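You operate a simulated robot arm through the tools that you are given. There is no shell and no other tool.

The job below is to be done with a simulated robot arm. You get a single attempt, and the scene is never put back.

Task
Rinse the green paddle and put it away in the wash bench drawer.
Fine: it lies on the wire rack; use the basin tap and shut it; shut the drawer. Where these are worked on the way, their far stop is far enough and under half their travel is too little: wash bench drawer. What is to be rubbed or washed off counts as gone when no trace of it is left.

It is judged by the outcome, as a careful person would: the job done as asked, and still so three seconds after it is handed in. It fails if anything else is knocked over, pushed out of place, dropped, spilled or broken.

Robot
A 6-joint arm with a two-finger parallel gripper, fixed in place. Base frame: the origin is at the foot of the arm, x ahead of it, y to its left, z up. Lengths are in cm, angles in rad, forces in N, time in s.
Its first joint turns from -2.897 to 2.897 rad. Payload 3.91 kg.
The tool frame sits at the grasp point between the pads (the TCP): z along the fingers, y along the line on which they close. The tips reach 3 cm beyond it. Largest opening 11 cm; finger width 2, thickness 1; the body of the gripper, 4.8 by 11.2 cm, starts 5.5 cm behind the TCP.
Orientation is told as [roll, pitch, yaw] about the base's x, y, z axes, in that order, counted from this pose: with the fingers straight down and closing along the base's y, the tool's x points along the base's -x, its y along +y and its z along -z.

Tools
- The arm moves only by the tool servo_tool. Its argument "plan" is a list of rows, each a list of 2 entries, a list of its own where there are three numbers: the shift along the base's x, y, z in cm, then the turn, a rotation vector about the base's x, y, z in rad. In form: [[[dx, dy, dz], [rx, ry, rz]], ...]. A call has 1 to 20 rows; each row shifts and turns the commanded pose from where the row before left it. "jaw" is the gripper command, from -1 (fully open) to 1 (shut), values between in proportion, set as the call begins (left out, the last holds). A row lasts 0.2 s, in which the tool goes at most 5 cm and 0.15 rad; a call with a longer step from one row to the next is refused whole, and so is a gripper value outside its range. A pose out of reach is approached as far as the arm can. The call stops where the force on the tool passes 90 N (or 10 N more than at its start, if that is more) or the arm is blocked; 0.2 s more then pass. The fingers move at their own pace (about 15.3 cm/s each) and stop on an object; they squeeze with about 34 N. The grip force told is the motor's: it shows also when the fingers shut on nothing. Time passes only in rows, and 0.2 s behind the last, so rows that do not move let the fingers close. The reply holds the time, the measured pose of the TCP, the force on the tool along the base axes, the opening and the grip force, in the units named above and with some noise, with the torque about the TCP (base axes, N m) and any sound that the robot's microphone picked up.
- Cameras (640 x 400 px; columns grow to the right, rows downward): "scene" is fixed at [21.89, -50.39, 149.03]; the picture's right is [-0.69, 0.73, 0.00], its down [0.70, 0.66, -0.27] and it looks along [-0.19, -0.18, -0.96] (base axes); focal length 214 px, centre (320, 200). "wrist" rides on the gripper at [7.2, 1.7, -10.3] in the tool frame; the picture's right is [-0.23, 0.97, 0.00], its down [-0.76, -0.18, -0.62] and it looks along [-0.61, -0.14, 0.78] (tool axes); focal length 222 px, centre (320, 200). There is no depth. A picture from a camera that has moved, and an enlarged one, comes with that camera's place and axes in the base frame and with its lens.
- get_image(camera): a new picture of that camera. No time passes.
- close_up(camera, box): a new picture of the part [left, top, right, bottom] of that camera's present view, enlarged. No time passes.
- hand_in(): hands the job in; it is judged then, once.

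Places have to be worked out from the pictures, the camera data and where the tool is seen. Open the gripper and draw the arm clear of the work before you hand the job in, unless the task says otherwise.

The tools are called after ">>>" as a command line: name --argument value ..., lists and objects as JSON in quotes. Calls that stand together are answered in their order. servo_tool: Moves the arm, as the interface text tells. Its arguments: {"type":"object","properties":{"plan":{"type":"array"},"jaw":{"type":"number"}},"required":["plan"]} The other tools are called the same way: get_image (camera) takes a picture; close_up (camera, box) takes an enlarged picture of a part of a camera's view; hand_in () hands the job in.

At the start:

```text
t: 0.0
tcp_pos: [45.61, -29.13, 140.35]
orientation: [0.0, 0.0, 0.001]
contact_force: [-0.1, -1.2, -0.7]
torque: [0.01, 0.02, -0.01]
finger_gap: 11.01
grasp_force: 0.1
```

scene: 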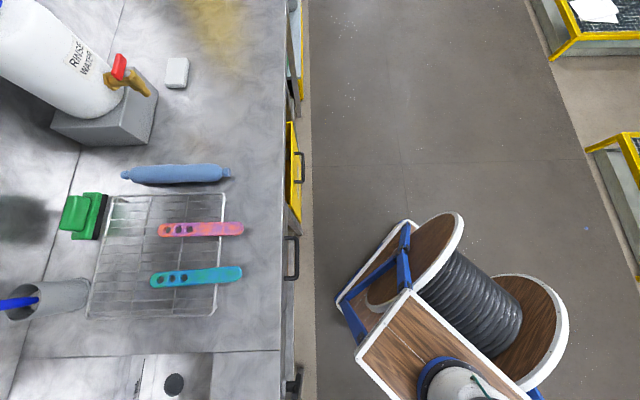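
wrist: 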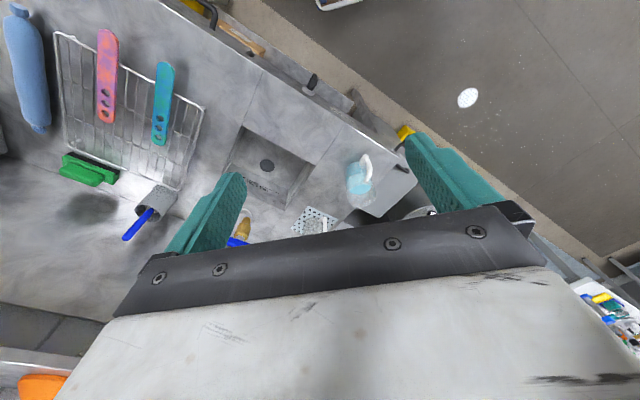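

I'll start by taking closer looks at both views to identify the paddle, the tap and the drawer.

>>> get_image --camera "scene"

>>> close_up --camera "scene" --box '[0, 0, 320, 200]'

>>> close_up --camera "scene" --box '[0, 200, 320, 400]'

>>> close_up --camera "wrist" --box '[0, 0, 320, 200]'

>>> close_up --camera "wrist" --box '[200, 80, 520, 280]'

```text
taken
```

scene: 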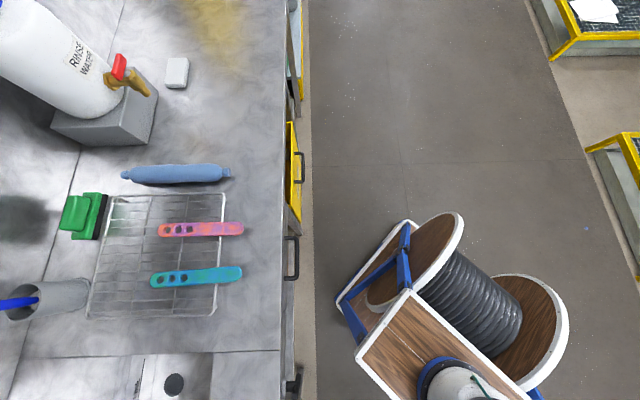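

```text
2.00 times, centred on (160, 100) of scene
camera zoom: at [21.89, -50.39, 149.03], right [-0.69, 0.73, 0.0], down [0.7, 0.66, -0.27], along [-0.19, -0.18, -0.96], focal length 429 px, centre (640, 400)
```

zoom: 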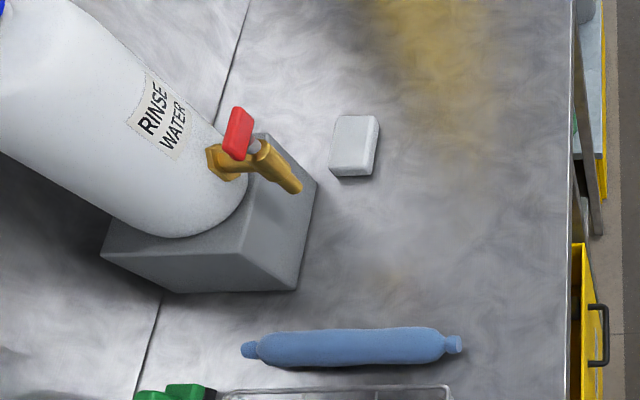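

```text
2.00 times, centred on (160, 300) of scene
camera zoom: at [21.89, -50.39, 149.03], right [-0.69, 0.73, 0.0], down [0.7, 0.66, -0.27], along [-0.19, -0.18, -0.96], focal length 429 px, centre (640, 0)
```

zoom: 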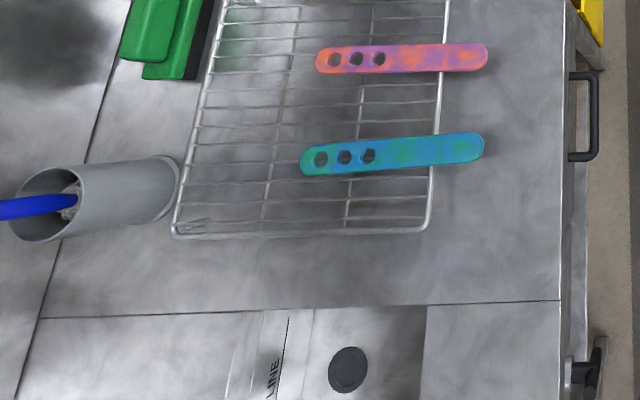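

```text
2.00 times, centred on (160, 100) of wrist
camera zoom: at [38.37, -27.47, 150.65], right [0.23, 0.97, 0.0], down [0.76, -0.18, 0.62], along [0.61, -0.14, -0.78], focal length 444 px, centre (640, 400)
```

zoom: 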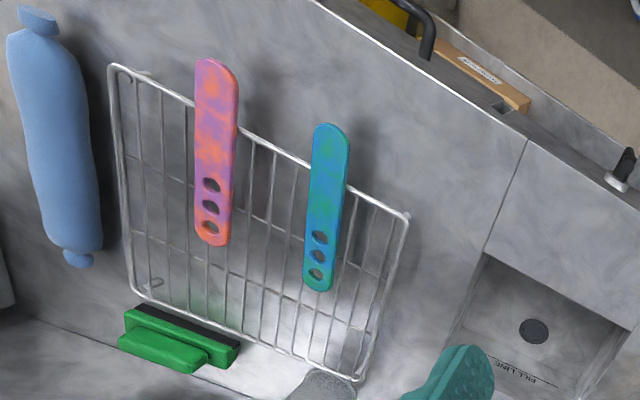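

```text
2.00 times, centred on (360, 180) of wrist
camera zoom: at [38.37, -27.47, 150.65], right [0.23, 0.97, 0.0], down [0.76, -0.18, 0.62], along [0.61, -0.14, -0.78], focal length 444 px, centre (240, 240)
```

zoom: 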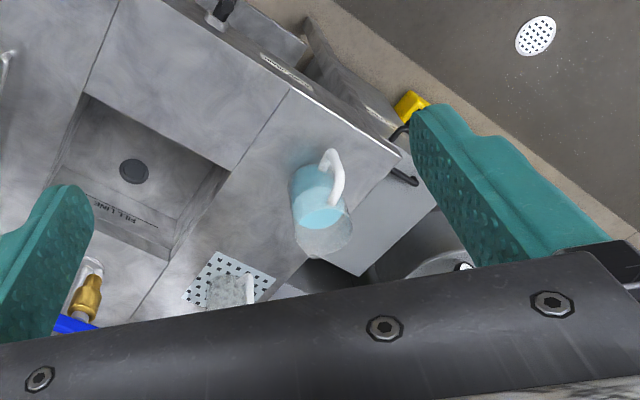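

The teal-green paddle on the rack is at about (45,-69,94) and the bench runs at roughly 45° to the base, with the basin near (75,-57). The basin tap is hidden behind a finger, so I yaw the tool to face the bench and look again.

>>> servo_tool --plan '[[[0, 0, 0], [0, 0, -0.135]], [[0, 0, 0], [0, 0, -0.135]], [[0, 0, 0], [0, 0, -0.135]], [[0, 0, 0], [0, 0, -0.135]], [[0, 0, 0], [0, 0, -0.135]], [[0, 0, 0], [0, 0, -0.135]], [[0, 0, 0], [0, 0, 0]]]'

>>> get_image --camera "wrist"

>>> get_image --camera "scene"

```text
t: 1.6
tcp_pos: [45.67, -29.22, 140.28]
orientation: [-0.001, 0.0, -0.812]
contact_force: [-0.1, 0.2, -0.7]
torque: [0.03, -0.04, 0.0]
finger_gap: 11.0
grasp_force: 0.0
```

```text
taken
camera wrist: at [41.86, -22.78, 150.64], right [0.86, 0.51, 0.0], down [0.4, -0.67, 0.62], along [0.32, -0.54, -0.78], focal length 222 px, centre (320, 200)
```

wrist: 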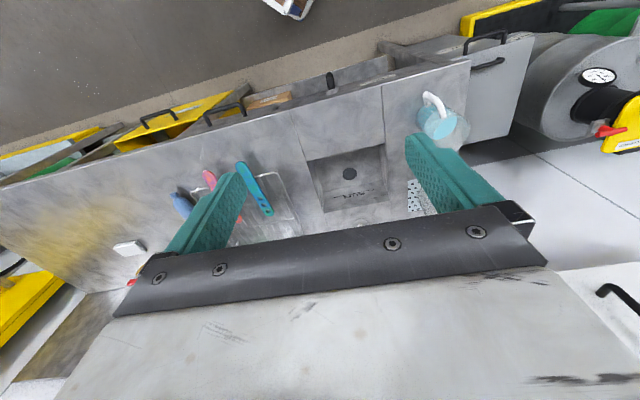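

```text
taken
```

scene: 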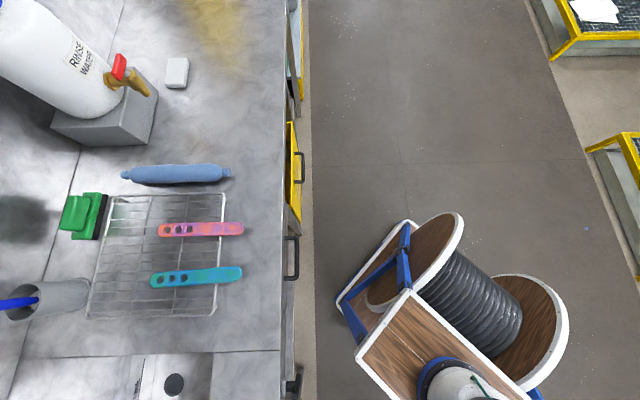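

The basin tap is hidden by the gripper body; I move the tool deeper over the bench (staying high) so the back wall/tap comes into the upper half of the wrist view.

>>> servo_tool --plan '[[[3, -3.2, 0], [0, 0, 0]], [[3, -3.2, 0], [0, 0, 0]], [[3, -3.2, 0], [0, 0, 0]], [[3, -3.2, 0], [0, 0, 0]], [[3, -3.2, 0], [0, 0, 0]], [[0, 0, 0], [0, 0, 0]]]'

>>> get_image --camera "wrist"

>>> get_image --camera "scene"

```text
t: 3.0
tcp_pos: [60.48, -44.95, 140.36]
orientation: [-0.001, 0.0, -0.812]
contact_force: [0.2, -1.0, 0.9]
torque: [0.01, 0.0, 0.01]
finger_gap: 11.03
grasp_force: 0.2
```

```text
taken
camera wrist: at [56.64, -38.49, 150.63], right [0.86, 0.51, 0.0], down [0.4, -0.67, 0.62], along [0.32, -0.54, -0.78], focal length 222 px, centre (320, 200)
```

wrist: 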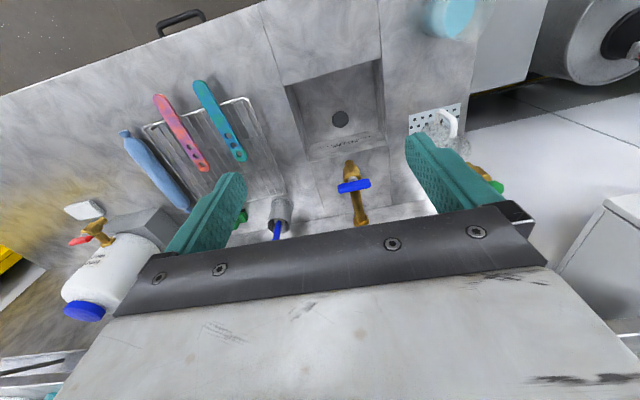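

```text
taken
```

scene: 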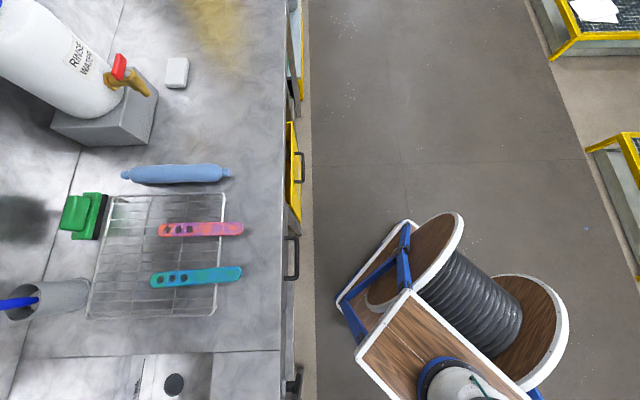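

>>> close_up --camera "wrist" --box '[270, 80, 430, 240]'

>>> close_up --camera "wrist" --box '[120, 60, 280, 200]'

>>> close_up --camera "wrist" --box '[380, 80, 540, 240]'

```text
2.50 times, centred on (350, 160) of wrist
camera zoom: at [56.64, -38.49, 150.63], right [0.86, 0.51, 0.0], down [0.4, -0.67, 0.62], along [0.32, -0.54, -0.78], focal length 555 px, centre (245, 300)
```

zoom: 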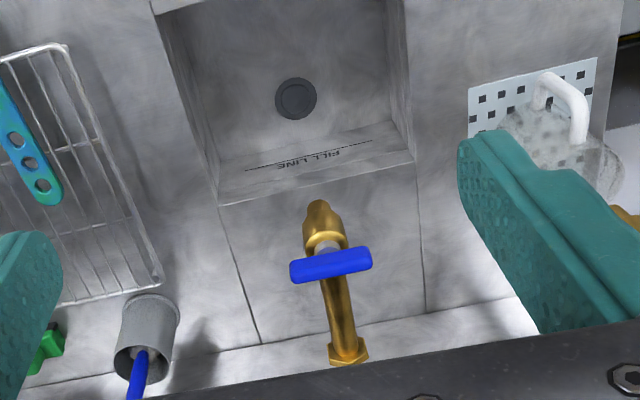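

```text
2.86 times, centred on (200, 130) of wrist
camera zoom: at [56.64, -38.49, 150.63], right [0.86, 0.51, 0.0], down [0.4, -0.67, 0.62], along [0.32, -0.54, -0.78], focal length 635 px, centre (663, 400)
```

zoom: 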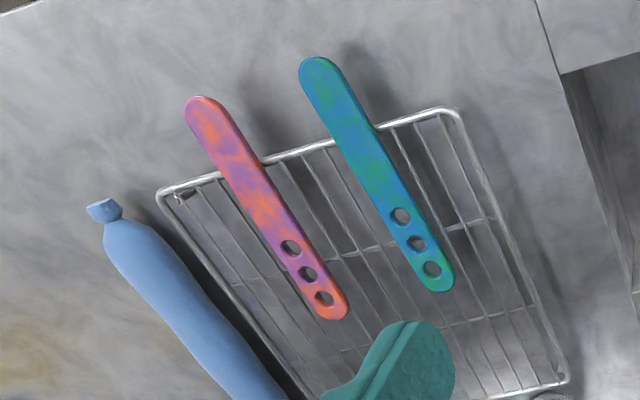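

```text
2.50 times, centred on (460, 160) of wrist
camera zoom: at [56.64, -38.49, 150.63], right [0.86, 0.51, 0.0], down [0.4, -0.67, 0.62], along [0.32, -0.54, -0.78], focal length 555 px, centre (-30, 300)
```

zoom: 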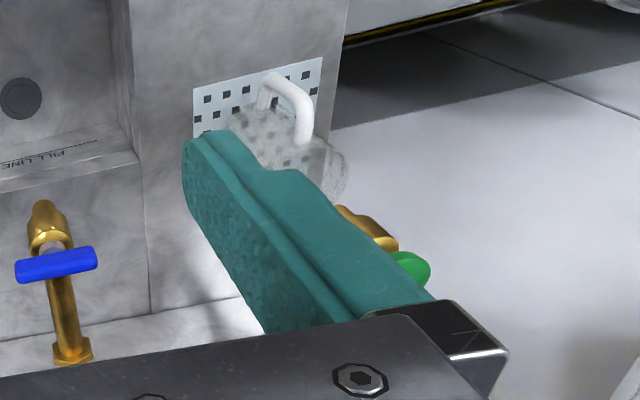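

The basin tap (brass, blue bar handle) is visible behind the basin. I take a second viewpoint from further along the bench to triangulate tap, basin and paddle heights.

>>> servo_tool --plan '[[[-3.5, -3.3, 0], [0, 0, 0]], [[-3.5, -3.3, 0], [0, 0, 0]], [[-3.5, -3.3, 0], [0, 0, 0]], [[-3.5, -3.3, 0], [0, 0, 0]], [[0, 0, 0], [0, 0, 0]]]'

>>> get_image --camera "wrist"

>>> close_up --camera "wrist" --box '[320, 80, 480, 240]'

>>> close_up --camera "wrist" --box '[160, 40, 400, 190]'

>>> get_image --camera "scene"

```text
t: 4.2
tcp_pos: [46.36, -58.07, 140.19]
orientation: [0.001, 0.001, -0.81]
contact_force: [0.6, -0.6, 1.3]
torque: [-0.01, -0.06, -0.01]
finger_gap: 11.0
grasp_force: 0.0
```

```text
taken
camera wrist: at [42.58, -51.69, 150.49], right [0.86, 0.51, 0.0], down [0.4, -0.67, 0.62], along [0.32, -0.54, -0.78], focal length 222 px, centre (320, 200)
```

wrist: 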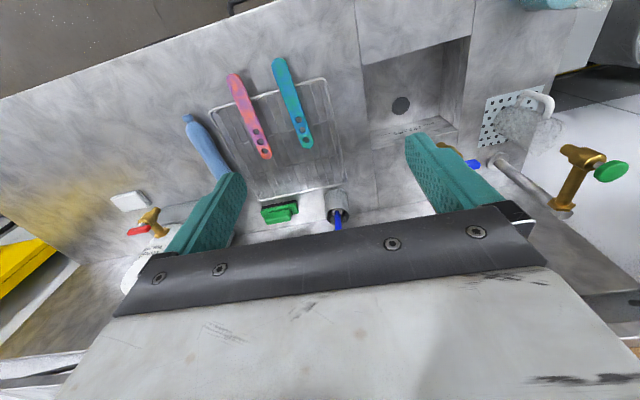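

```text
2.50 times, centred on (400, 160) of wrist
camera zoom: at [42.58, -51.69, 150.49], right [0.86, 0.51, 0.0], down [0.4, -0.67, 0.62], along [0.32, -0.54, -0.78], focal length 555 px, centre (120, 300)
```

zoom: 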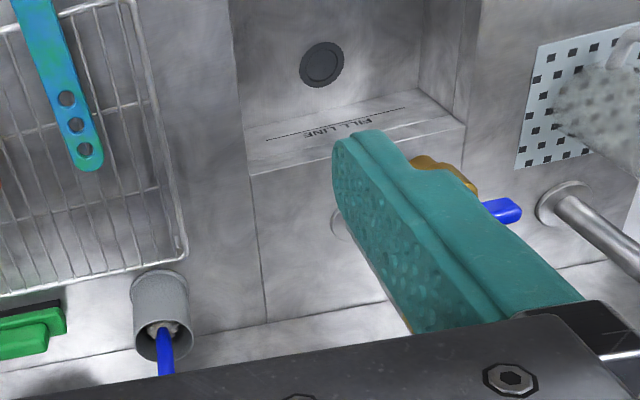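

```text
2.67 times, centred on (280, 115) of wrist
camera zoom: at [42.58, -51.69, 150.49], right [0.86, 0.51, 0.0], down [0.4, -0.67, 0.62], along [0.32, -0.54, -0.78], focal length 592 px, centre (427, 427)
```

zoom: 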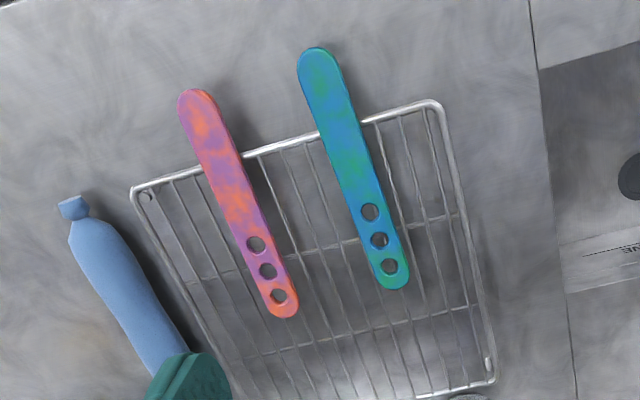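

```text
taken
```

scene: 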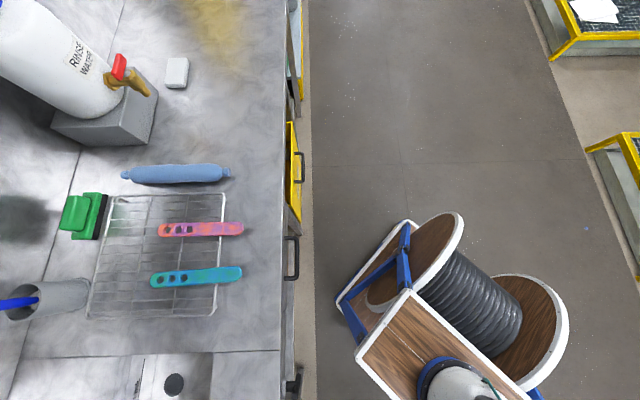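

Triangulation gives: bench top z≈89, tap handle centre ≈(75,-57,114) with bar along the bench, spout ≈(74,-56), basin drain (74.7,-56.4,77.5), paddle top z≈93 from (37.7,-61.8) to (54,-77). Now I back out in front of the bench and turn to look at the drawer fronts.

>>> servo_tool --plan '[[[-1.2, 4, -2.1], [0, 0, -0.123]], [[-1.2, 4, -2.1], [0, 0, -0.123]], [[-1.2, 4, -2.1], [0, 0, -0.123]], [[-1.2, 4, -2.1], [0, 0, -0.123]], [[-1.2, 4, -2.1], [0, 0, -0.123]], [[-1.2, 4, -2.1], [0, 0, -0.123]], [[-1.2, 4, -2.1], [0, 0, -0.123]], [[0, 0, 0], [0, 0, 0]]]'

>>> get_image --camera "wrist"

>>> close_up --camera "wrist" --box '[160, 0, 480, 200]'

```text
t: 6.0
tcp_pos: [38.14, -30.35, 125.46]
orientation: [0.001, 0.0, -1.671]
contact_force: [0.5, 0.4, 0.4]
torque: [0.02, 0.03, -0.01]
finger_gap: 11.01
grasp_force: 0.0
```

```text
taken
camera wrist: at [40.62, -23.25, 135.86], right [0.95, -0.32, 0.0], down [-0.25, -0.74, 0.62], along [-0.2, -0.59, -0.78], focal length 222 px, centre (320, 200)
```

wrist: 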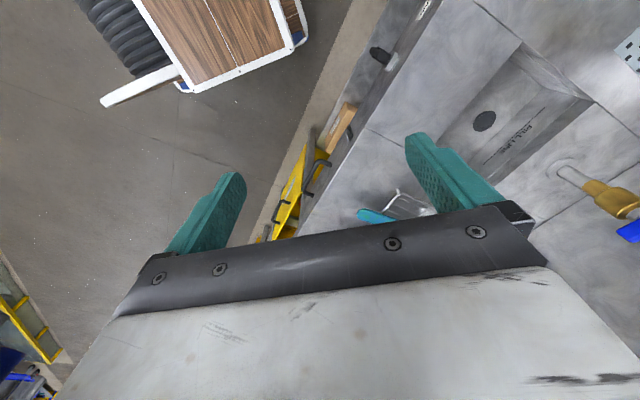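

```text
2.00 times, centred on (320, 100) of wrist
camera zoom: at [40.62, -23.25, 135.86], right [0.95, -0.32, 0.0], down [-0.25, -0.74, 0.62], along [-0.2, -0.59, -0.78], focal length 444 px, centre (320, 400)
```

zoom: 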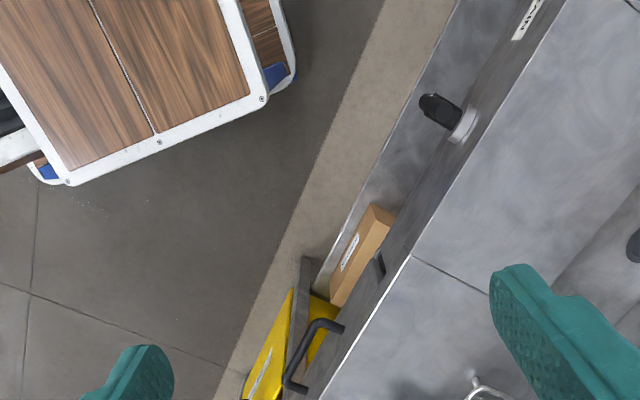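

There is a black bar handle and a box near the bench front; I need a more frontal, lower view of the drawer fronts, so I move in front of them and face the bench squarely.

>>> servo_tool --plan '[[[-3.25, -1.4, -1.94], [0, 0, 0.134]], [[-3.25, -1.4, -1.94], [0, 0, 0.134]], [[-3.25, -1.4, -1.94], [0, 0, 0.134]], [[-3.25, -1.4, -1.94], [0, 0, 0.134]], [[-3.25, -1.4, -1.94], [0, 0, 0.134]], [[-3.25, -1.4, -1.94], [0, 0, 0.134]], [[-3.25, -1.4, -1.94], [0, 0, 0.134]], [[-3.25, -1.4, -1.94], [0, 0, 0.134]], [[0, 0, 0], [0, 0, 0]]]'

>>> get_image --camera "wrist"

>>> get_image --camera "scene"

>>> close_up --camera "wrist" --box '[160, 0, 480, 200]'

```text
t: 8.0
tcp_pos: [12.07, -41.36, 110.0]
orientation: [-0.002, -0.001, -0.596]
contact_force: [-0.6, 0.5, 0.5]
torque: [-0.01, 0.02, 0.02]
finger_gap: 10.98
grasp_force: 0.0
```

```text
taken
camera wrist: at [7.03, -35.87, 120.33], right [0.74, 0.68, 0.0], down [0.53, -0.57, 0.62], along [0.42, -0.46, -0.78], focal length 222 px, centre (320, 200)
```

wrist: 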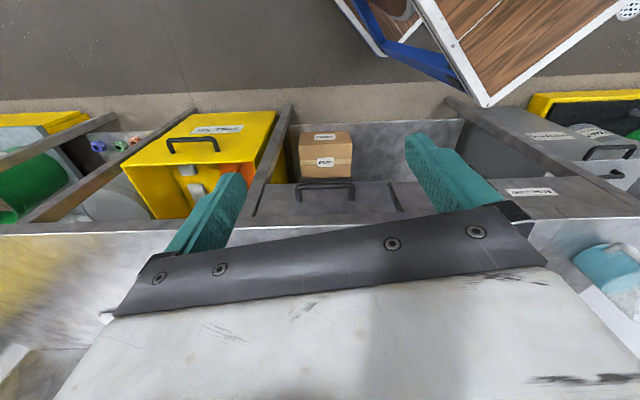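

```text
taken
```

scene: 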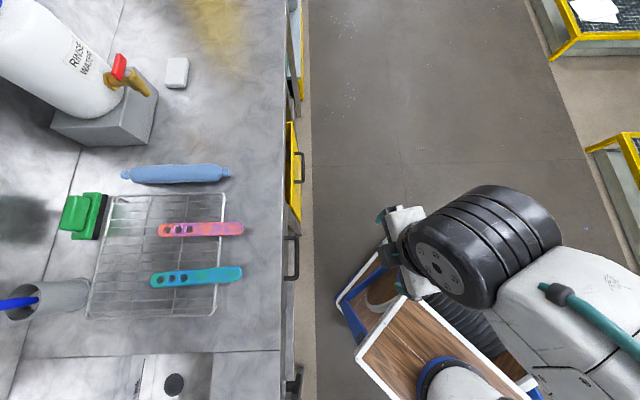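

```text
2.00 times, centred on (320, 100) of wrist
camera zoom: at [7.03, -35.87, 120.33], right [0.74, 0.68, 0.0], down [0.53, -0.57, 0.62], along [0.42, -0.46, -0.78], focal length 444 px, centre (320, 400)
```

zoom: 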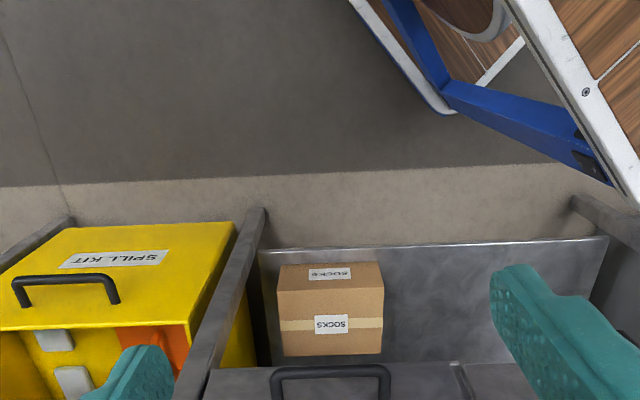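

The wash bench drawer front with a black bar handle sits just under the bench top. I zoom in on the drawer face, its label, and the neighbours.

>>> close_up --camera "wrist" --box '[230, 120, 430, 245]'

>>> close_up --camera "wrist" --box '[440, 80, 640, 205]'

>>> close_up --camera "wrist" --box '[0, 90, 220, 240]'

```text
3.20 times, centred on (330, 182) of wrist
camera zoom: at [7.03, -35.87, 120.33], right [0.74, 0.68, 0.0], down [0.53, -0.57, 0.62], along [0.42, -0.46, -0.78], focal length 711 px, centre (288, 256)
```

zoom: 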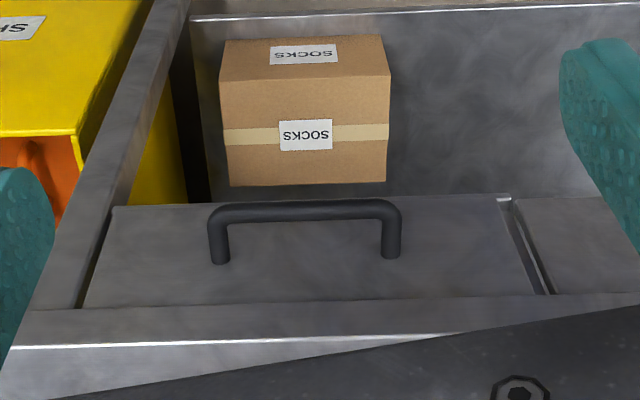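

```text
3.20 times, centred on (540, 142) of wrist
camera zoom: at [7.03, -35.87, 120.33], right [0.74, 0.68, 0.0], down [0.53, -0.57, 0.62], along [0.42, -0.46, -0.78], focal length 711 px, centre (-384, 384)
```

zoom: 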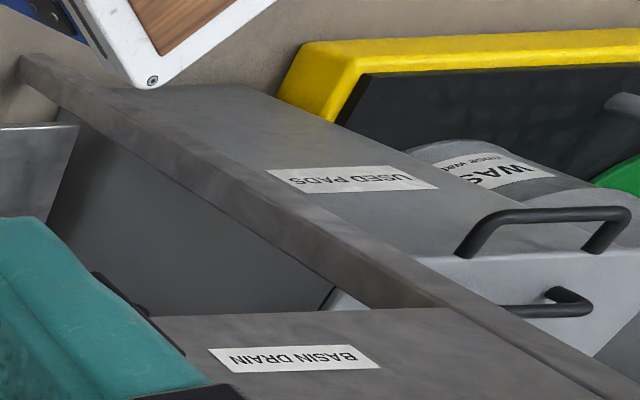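

```text
2.67 times, centred on (110, 165) of wrist
camera zoom: at [7.03, -35.87, 120.33], right [0.74, 0.68, 0.0], down [0.53, -0.57, 0.62], along [0.42, -0.46, -0.78], focal length 592 px, centre (880, 293)
```

zoom: 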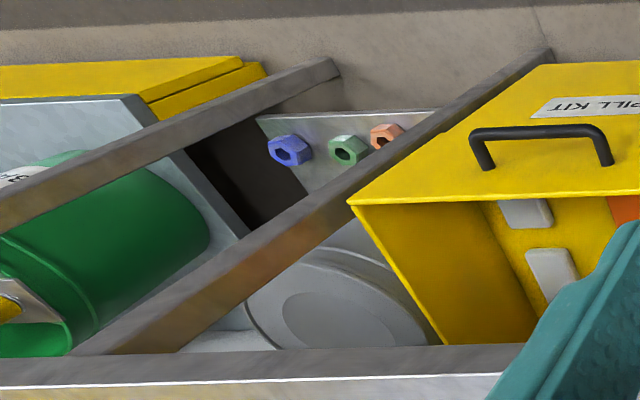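

The gray drawer under the bench top with the black bar handle (bar ≈ D 58.5 cm out, centre ≈(26.7,-55.3,81)) is the wash bench drawer. I rotate the gripper so its jaws close across the bar, tilt slightly toward the bench, and stage above the handle with a ~4 cm gap.

>>> servo_tool --plan '[[[0.885, -0.817, -0.77], [0, 0, -0.138]], [[0.885, -0.817, -0.77], [0, 0, -0.138]], [[0.885, -0.817, -0.77], [0, 0, -0.138]], [[0.885, -0.817, -0.77], [0, 0, -0.138]], [[0.885, -0.817, -0.77], [0, 0, -0.138]], [[0.885, -0.817, -0.77], [0, 0, -0.138]], [[0.885, -0.817, -0.77], [0, 0, -0.138]], [[0.885, -0.817, -0.77], [0, 0, -0.138]], [[0.885, -0.817, -0.77], [0, 0, -0.138]], [[0.885, -0.817, -0.77], [0, 0, -0.138]], [[0.885, -0.817, -0.77], [0, 0, -0.138]], [[0.885, -0.817, -0.77], [0, 0, -0.138]], [[0.885, -0.817, -0.77], [0, 0, -0.134]], [[0, 0, 0], [-0.0818, -0.0773, 0]], [[0, 0, 0], [-0.0818, -0.0773, 0]], [[0, 0, 0], [-0.0818, -0.0773, 0]], [[0, 0, 0], [-0.0818, -0.0773, 0]], [[0, 0, 0], [0, 0, 0]]]' --jaw 0.3

>>> get_image --camera "wrist"

>>> get_image --camera "scene"

```text
t: 11.8
tcp_pos: [23.66, -52.4, 100.11]
orientation: [0.45, 0.002, -2.389]
contact_force: [-0.9, -1.0, -0.8]
torque: [0.01, 0.01, 0.01]
finger_gap: 3.88
grasp_force: 0.1
```

```text
taken
camera wrist: at [26.9, -45.18, 110.14], right [0.43, -0.8, 0.42], down [-0.85, -0.21, 0.48], along [-0.3, -0.57, -0.77], focal length 222 px, centre (320, 200)
```

wrist: 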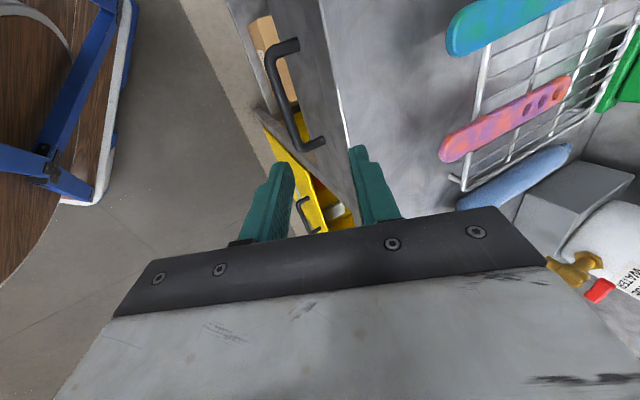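

```text
taken
```

scene: 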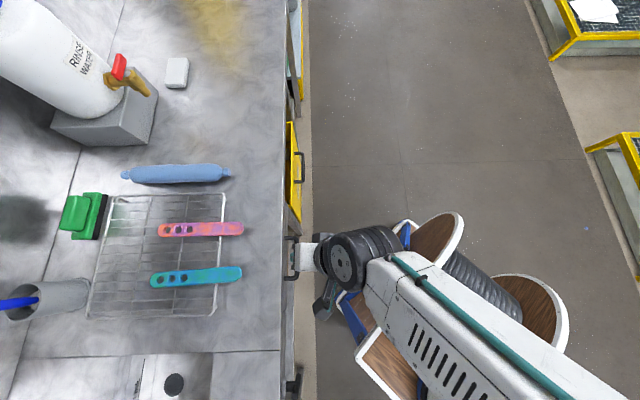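

>>> close_up --camera "wrist" --box '[220, 10, 420, 230]'

```text
1.82 times, centred on (320, 120) of wrist
camera zoom: at [26.9, -45.18, 110.14], right [0.43, -0.8, 0.42], down [-0.85, -0.21, 0.48], along [-0.3, -0.57, -0.77], focal length 404 px, centre (320, 346)
```

zoom: 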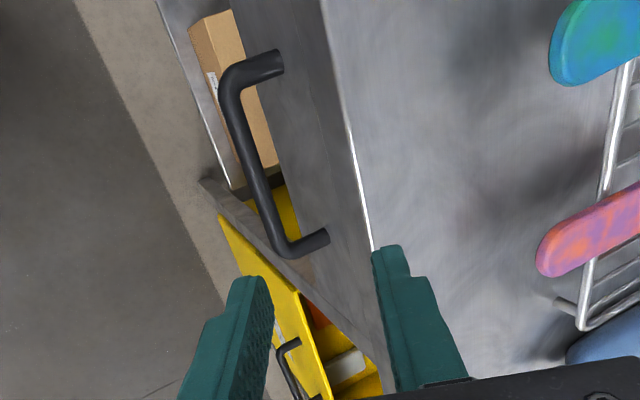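

The bar refines to D≈58.9, z≈80.5, a from -24 to -13 (drawer face at D≈62.4). I lower to a pre-grasp point 8 cm back along the tool axis with a 3 cm gap and check.

>>> servo_tool --plan '[[[0.11, 0.0, -2.77], [0, 0, 0]], [[0.11, 0.0, -2.77], [0, 0, 0]], [[0.11, 0.0, -2.77], [0, 0, 0]], [[0.11, 0.0, -2.77], [0, 0, 0]], [[0, 0, 0], [0, 0, 0]]]' --jaw 0.4545

>>> get_image --camera "wrist"

>>> close_up --camera "scene" --box '[240, 200, 400, 320]'

```text
t: 13.0
tcp_pos: [24.15, -52.48, 88.83]
orientation: [0.449, 0.002, -2.389]
contact_force: [0.3, -0.1, 0.8]
torque: [-0.01, -0.04, 0.01]
finger_gap: 3.01
grasp_force: 0.0
```

```text
taken
camera wrist: at [27.41, -45.25, 98.9], right [0.43, -0.8, 0.42], down [-0.85, -0.21, 0.48], along [-0.3, -0.57, -0.77], focal length 222 px, centre (320, 200)
```

wrist: 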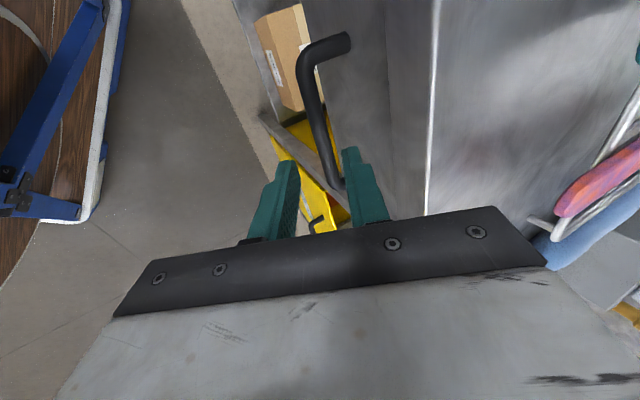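

```text
3.33 times, centred on (320, 260) of scene
camera zoom: at [21.89, -50.39, 149.03], right [-0.69, 0.73, 0.0], down [0.7, 0.66, -0.27], along [-0.19, -0.18, -0.96], focal length 715 px, centre (320, 0)
```

zoom: 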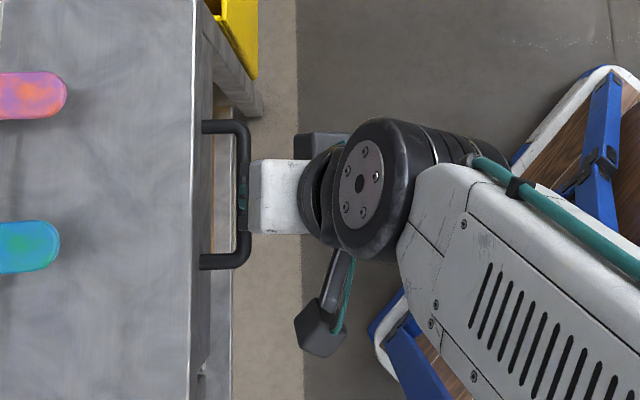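

The bar lines up between the fingers along the tool axis (bar at D≈58.9, z≈80.3). I advance along the tool axis to straddle it.

>>> servo_tool --plan '[[[0.592, -0.628, -1.77], [0, 0, 0]], [[0.592, -0.628, -1.77], [0, 0, 0]], [[0.592, -0.628, -1.77], [0, 0, 0]], [[0.592, -0.628, -1.77], [0, 0, 0]], [[0, 0, 0], [0, 0, 0]]]'

>>> get_image --camera "wrist"

```text
t: 14.2
tcp_pos: [26.54, -54.93, 81.65]
orientation: [0.449, 0.002, -2.391]
contact_force: [-0.6, 0.6, 0.1]
torque: [-0.02, -0.04, 0.01]
finger_gap: 3.01
grasp_force: 0.1
```

```text
taken
camera wrist: at [29.71, -47.78, 91.7], right [0.43, -0.8, 0.42], down [-0.85, -0.21, 0.48], along [-0.3, -0.57, -0.77], focal length 222 px, centre (320, 200)
```

wrist: 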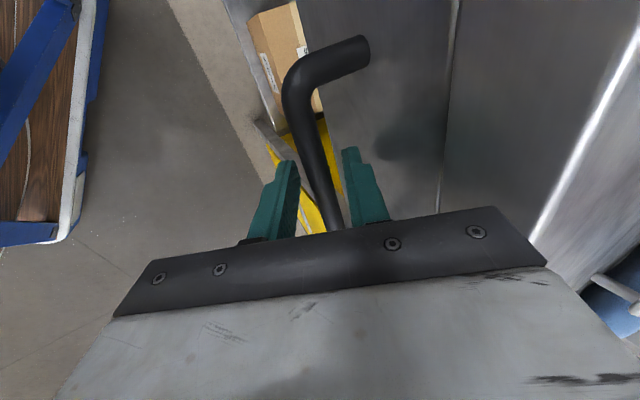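

The bar is between the fingers with no contact force. I close the jaws onto it.

>>> servo_tool --plan '[[[0, 0, 0], [0, 0, 0]], [[0, 0, 0], [0, 0, 0]], [[0, 0, 0], [0, 0, 0]]]' --jaw 1

```text
t: 15.0
tcp_pos: [26.5, -54.88, 81.72]
orientation: [0.449, 0.0, -2.39]
contact_force: [0.7, -2.3, 3.7]
torque: [-0.41, 0.35, 0.78]
finger_gap: 1.39
grasp_force: 44.9
```

Gripped the bar (gap 1.39). Now I pull the drawer out along -D gradually.

>>> servo_tool --plan '[[[-0.69, 0.73, 0], [0, 0, 0]], [[-1.03, 1.09, 0], [0, 0, 0]], [[-1.03, 1.09, 0], [0, 0, 0]], [[-1.03, 1.09, 0], [0, 0, 0]], [[-1.03, 1.09, 0], [0, 0, 0]], [[-1.03, 1.09, 0], [0, 0, 0]], [[0, 0, 0], [0, 0, 0]]]'

>>> get_image --camera "scene"

>>> get_image --camera "wrist"

```text
t: 16.6
tcp_pos: [20.66, -48.46, 82.1]
orientation: [0.448, 0.003, -2.39]
contact_force: [-15.8, -13.6, -29.3]
torque: [-0.47, 0.71, 0.62]
finger_gap: 1.37
grasp_force: 44.6
```

```text
taken
```

scene: 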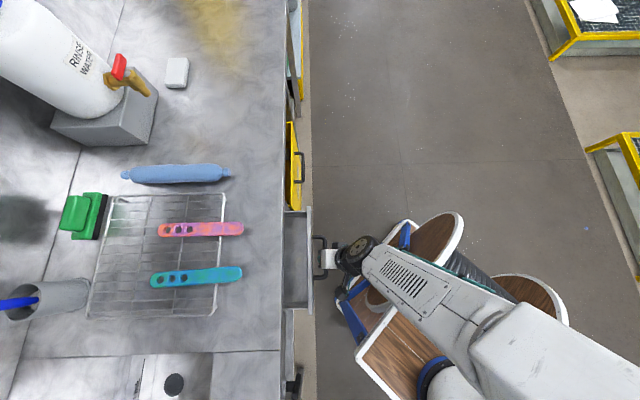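

```text
taken
camera wrist: at [23.85, -41.41, 92.12], right [0.43, -0.8, 0.42], down [-0.85, -0.21, 0.48], along [-0.3, -0.57, -0.77], focal length 222 px, centre (320, 200)
```

wrist: 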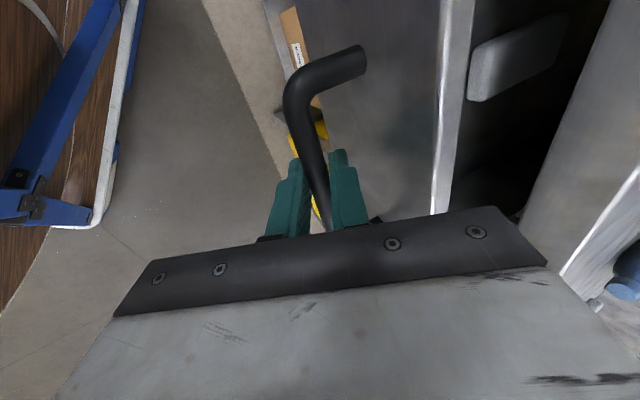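

The drawer came out ~9 cm, with a bit of side/vertical load building; I correct slightly (-a and down) while pulling further.

>>> servo_tool --plan '[[[-0.9, 0.6, -0.2], [0, 0, 0]], [[-0.9, 0.6, -0.2], [0, 0, 0]], [[-1.03, 1.09, 0], [0, 0, 0]], [[-1.03, 1.09, 0], [0, 0, 0]], [[-1.03, 1.09, 0], [0, 0, 0]], [[0, 0, 0], [0, 0, 0]]]'

>>> get_image --camera "scene"

```text
t: 18.0
tcp_pos: [15.81, -44.16, 81.49]
orientation: [0.448, -0.001, -2.392]
contact_force: [-13.3, -11.3, 4.3]
torque: [-0.2, 0.14, 0.78]
finger_gap: 1.39
grasp_force: 44.9
```

```text
taken
```

scene: 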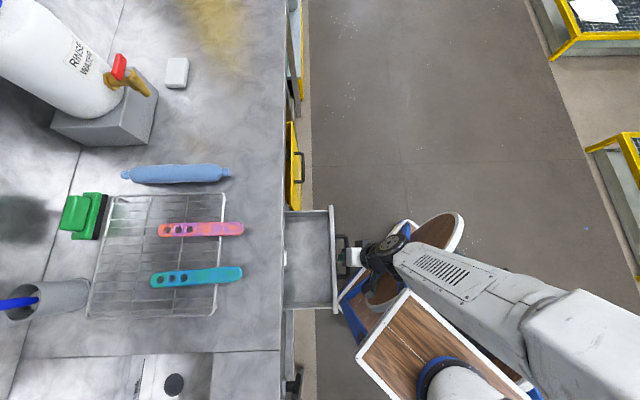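

Drawer out ~15 cm; still sliding freely. I keep pulling, easing the side load.

>>> servo_tool --plan '[[[-0.95, 0.75, 0], [0, 0, 0]], [[-0.95, 0.75, 0], [0, 0, 0]], [[-0.95, 0.9, 0], [0, 0, 0]], [[-0.95, 0.95, 0], [0, 0, 0]], [[0, 0, 0], [0, 0, 0]]]'

>>> get_image --camera "scene"

>>> get_image --camera "wrist"

```text
t: 19.2
tcp_pos: [12.12, -40.48, 81.44]
orientation: [0.45, 0.002, -2.389]
contact_force: [12.0, 14.3, 27.0]
torque: [-0.02, -0.04, 1.04]
finger_gap: 1.42
grasp_force: 45.3
```

```text
taken
```

scene: 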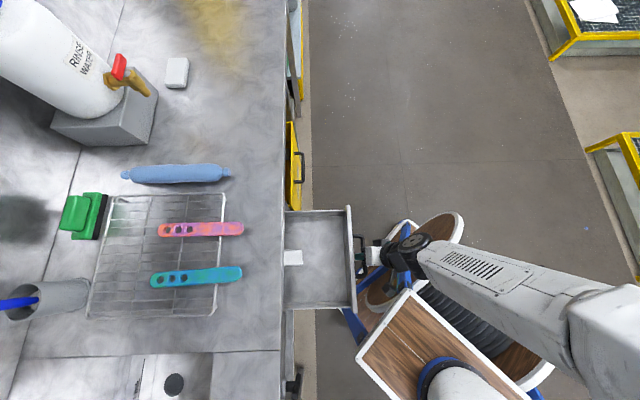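

```text
taken
camera wrist: at [15.28, -33.42, 91.45], right [0.43, -0.8, 0.42], down [-0.85, -0.21, 0.48], along [-0.3, -0.57, -0.77], focal length 222 px, centre (320, 200)
```

wrist: 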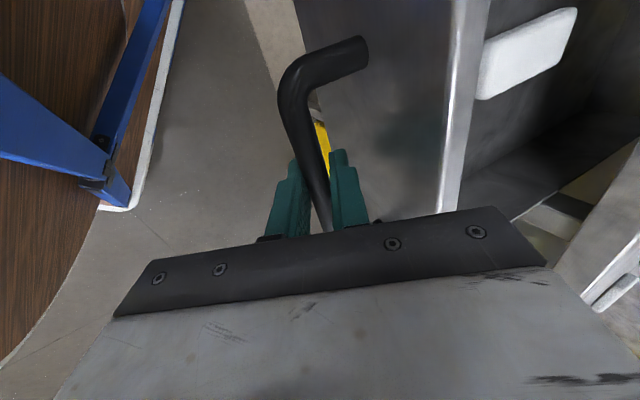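

Out ~20 cm, a white block is inside the drawer. I pull on toward the far stop, checking the resistance.

>>> servo_tool --plan '[[[-0.7, 0.85, 0.1], [0, 0, 0]], [[-0.7, 0.85, 0.1], [0, 0, 0]], [[-0.7, 0.8, 0.1], [0, 0, 0]], [[0, 0, 0], [0, 0, 0]]]'

>>> get_image --camera "scene"

```text
t: 20.2
tcp_pos: [9.69, -38.24, 81.84]
orientation: [0.448, 0.002, -2.389]
contact_force: [-1.0, 0.7, -41.0]
torque: [-0.27, 0.43, 0.8]
finger_gap: 1.39
grasp_force: 45.5
```

```text
taken
```

scene: 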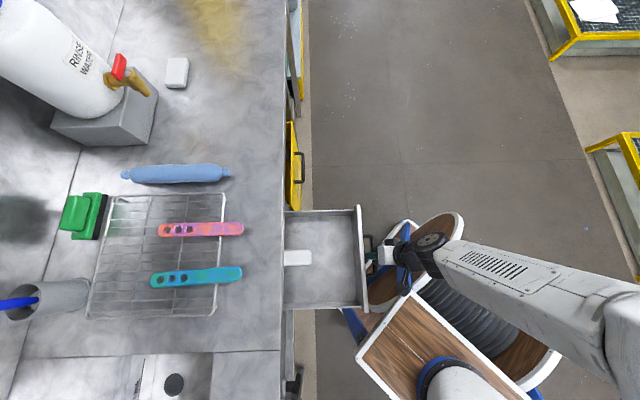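

>>> servo_tool --plan '[[[-0.7, 0.75, -0.2], [0, 0, 0]], [[-0.7, 0.75, -0.1], [0, 0, 0]], [[-0.7, 0.75, 0], [0, 0, 0]], [[0, 0, 0], [0, 0, 0]]]'

>>> get_image --camera "scene"

>>> get_image --camera "wrist"

```text
t: 21.2
tcp_pos: [7.56, -36.25, 81.58]
orientation: [0.45, -0.001, -2.39]
contact_force: [-4.3, -7.1, 46.5]
torque: [-0.61, 0.32, 0.69]
finger_gap: 1.37
grasp_force: 45.3
```

```text
taken
```

scene: 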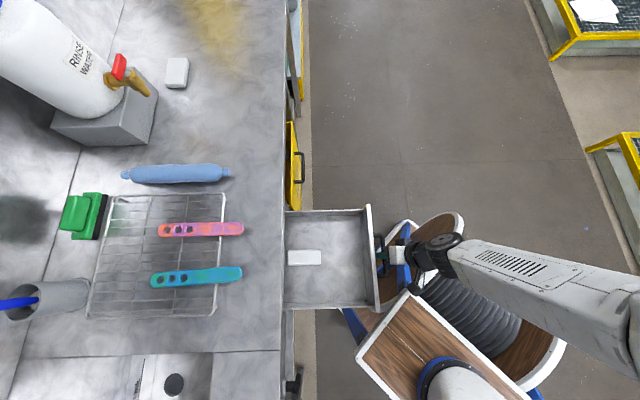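

```text
taken
camera wrist: at [10.88, -29.05, 91.61], right [0.43, -0.8, 0.42], down [-0.85, -0.2, 0.49], along [-0.3, -0.57, -0.76], focal length 222 px, centre (320, 200)
```

wrist: 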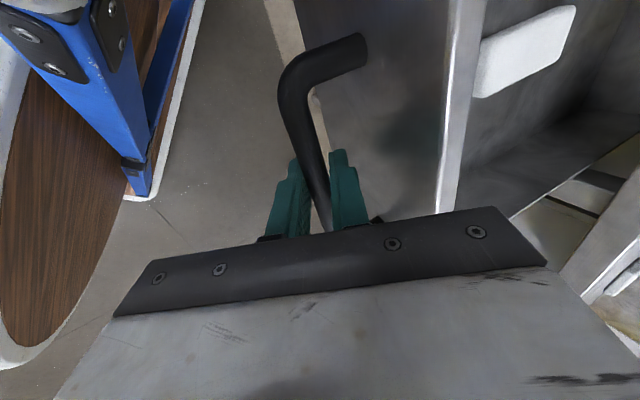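

>>> servo_tool --plan '[[[-0.7, 0.75, 0.15], [0, 0, 0]], [[-0.7, 0.75, 0], [0, 0, 0]], [[-0.7, 0.75, 0], [0, 0, 0]], [[0, 0, 0], [0, 0, 0]]]'

>>> get_image --camera "scene"

```text
t: 22.2
tcp_pos: [5.48, -33.87, 81.57]
orientation: [0.448, -0.001, -2.388]
contact_force: [-25.5, -23.5, -13.5]
torque: [-0.53, 0.57, 0.63]
finger_gap: 1.38
grasp_force: 44.9
```

```text
taken
```

scene: 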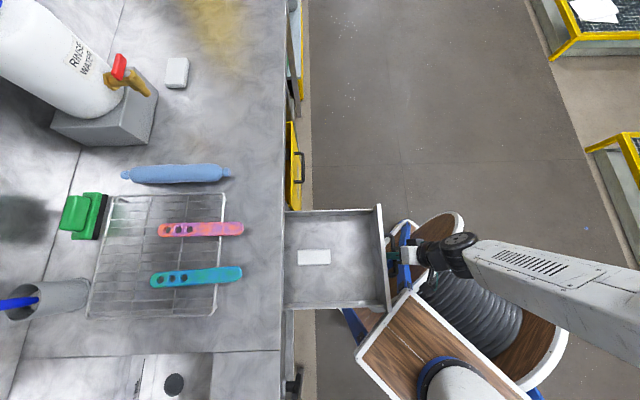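

The drawer is out ~30 cm, well past half and ample for the paddle. I open the jaws and withdraw back along the tool axis, then upward.

>>> servo_tool --plan '[[[0, 0, 0], [0, 0, 0]], [[0, 0, 0], [0, 0, 0]], [[-0.3, 0.32, 0.9], [0, 0, 0]], [[-0.45, 0.475, 1.35], [0, 0, 0]], [[-0.45, 0.475, 1.35], [0, 0, 0]], [[-0.45, 0.475, 1.35], [0, 0, 0]], [[0, 0, 3], [0, 0, 0]], [[0, 0, 3], [0, 0, 0]], [[0, 0, 3], [0, 0, 0]], [[0, 0, 3], [0, 0, 0]], [[0, 0, 0], [0, 0, 0]]]' --jaw 0.42

>>> get_image --camera "scene"

>>> get_image --camera "wrist"

```text
t: 24.6
tcp_pos: [3.93, -32.02, 98.69]
orientation: [0.449, 0.001, -2.389]
contact_force: [0.5, 0.1, 0.2]
torque: [-0.03, -0.01, -0.01]
finger_gap: 3.16
grasp_force: 0.0
```

```text
taken
```

scene: 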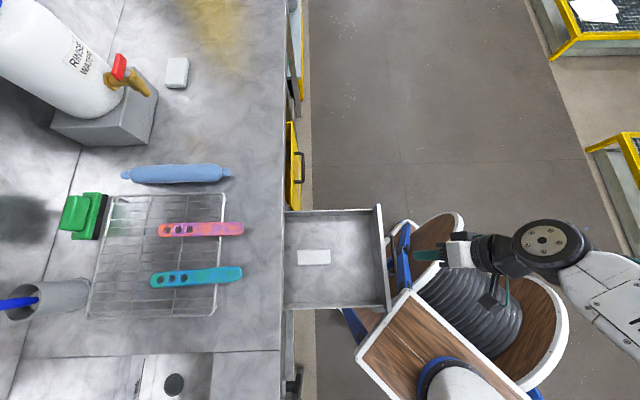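

```text
taken
camera wrist: at [7.24, -24.94, 108.7], right [0.43, -0.8, 0.42], down [-0.85, -0.21, 0.48], along [-0.3, -0.57, -0.77], focal length 222 px, centre (320, 200)
```

wrist: 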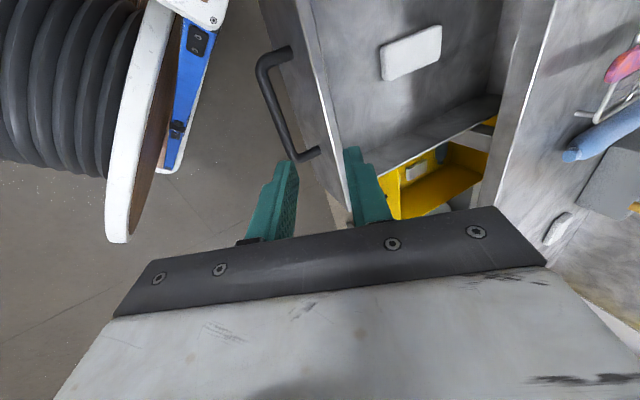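

Drawer stays open (front at about D≈32). Now I rise, untilt, and move across to look closely at the basin tap.

>>> servo_tool --plan '[[[0, 0, 4.8], [0.0818, 0.0773, 0]], [[0, 0, 4.8], [0.0818, 0.0773, 0]], [[0, 0, 4.8], [0.0818, 0.0773, 0]], [[0, 0, 4.8], [0.0818, 0.0773, 0]], [[4.6, -1.25, 0.75], [0, 0, 0.138]], [[4.6, -1.25, 0.75], [0, 0, 0.138]], [[4.6, -1.25, 0.75], [0, 0, 0.138]], [[4.6, -1.25, 0.75], [0, 0, 0.138]], [[4.6, -1.25, 0.75], [0, 0, 0.138]], [[4.6, -1.25, 0.75], [0, 0, 0.138]], [[4.6, -1.25, 0.75], [0, 0, 0.138]], [[4.6, -1.25, 0.75], [0, 0, 0.138]], [[4.6, -1.25, 0.75], [0, 0, 0.138]], [[4.6, -1.25, 0.75], [0, 0, 0.138]], [[4.6, -1.25, 0.75], [0, 0, 0.138]], [[4.6, -1.25, 0.75], [0, 0, 0.138]], [[4.6, -1.25, 0.75], [0, 0, 0.138]], [[0, 0, 0], [0, 0, 0]]]' --jaw -1

>>> get_image --camera "wrist"

>>> get_image --camera "scene"

```text
t: 28.4
tcp_pos: [63.78, -48.27, 127.73]
orientation: [0.0, 0.001, -0.592]
contact_force: [0.0, -0.6, -0.4]
torque: [0.03, 0.0, -0.01]
finger_gap: 10.99
grasp_force: 0.0
```

```text
taken
camera wrist: at [58.8, -42.86, 138.04], right [0.73, 0.68, 0.0], down [0.53, -0.57, 0.62], along [0.42, -0.46, -0.78], focal length 222 px, centre (320, 200)
```

wrist: 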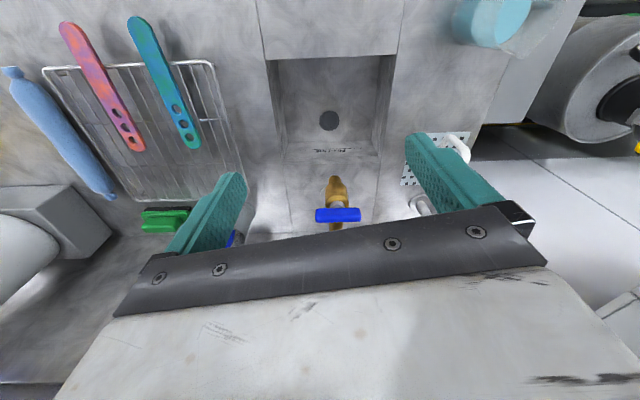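

```text
taken
```

scene: 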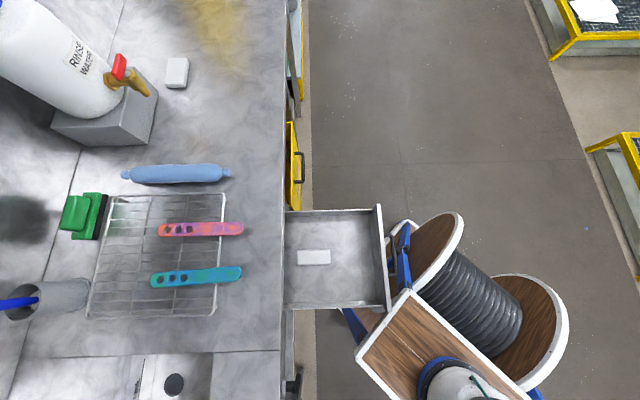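

>>> close_up --camera "wrist" --box '[260, 130, 420, 240]'

>>> close_up --camera "wrist" --box '[30, 0, 260, 150]'

>>> close_up --camera "wrist" --box '[250, 40, 410, 170]'

```text
3.64 times, centred on (340, 185) of wrist
camera zoom: at [58.8, -42.86, 138.04], right [0.73, 0.68, 0.0], down [0.53, -0.57, 0.62], along [0.42, -0.46, -0.78], focal length 808 px, centre (247, 254)
```

zoom: 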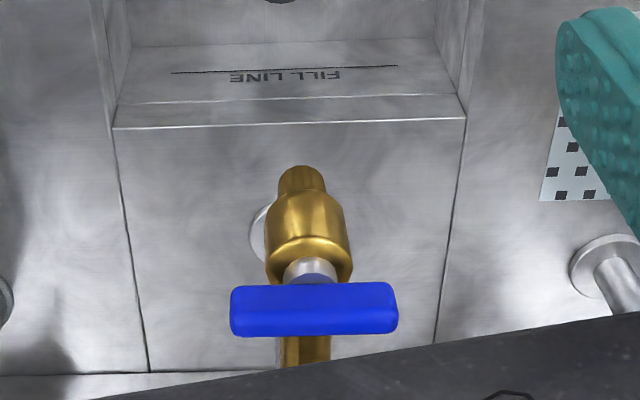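

```text
2.67 times, centred on (145, 75) of wrist
camera zoom: at [58.8, -42.86, 138.04], right [0.73, 0.68, 0.0], down [0.53, -0.57, 0.62], along [0.42, -0.46, -0.78], focal length 592 px, centre (787, 533)
```

zoom: 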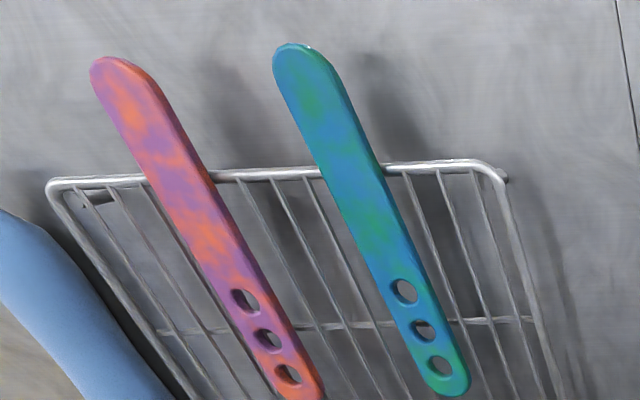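

```text
3.08 times, centred on (330, 105) of wrist
camera zoom: at [58.8, -42.86, 138.04], right [0.73, 0.68, 0.0], down [0.53, -0.57, 0.62], along [0.42, -0.46, -0.78], focal length 684 px, centre (289, 492)
```

zoom: 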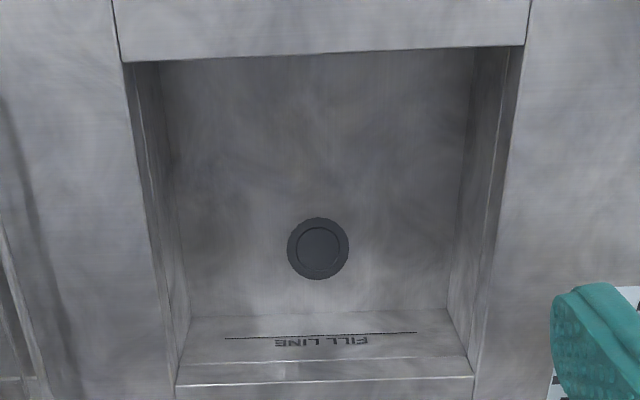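

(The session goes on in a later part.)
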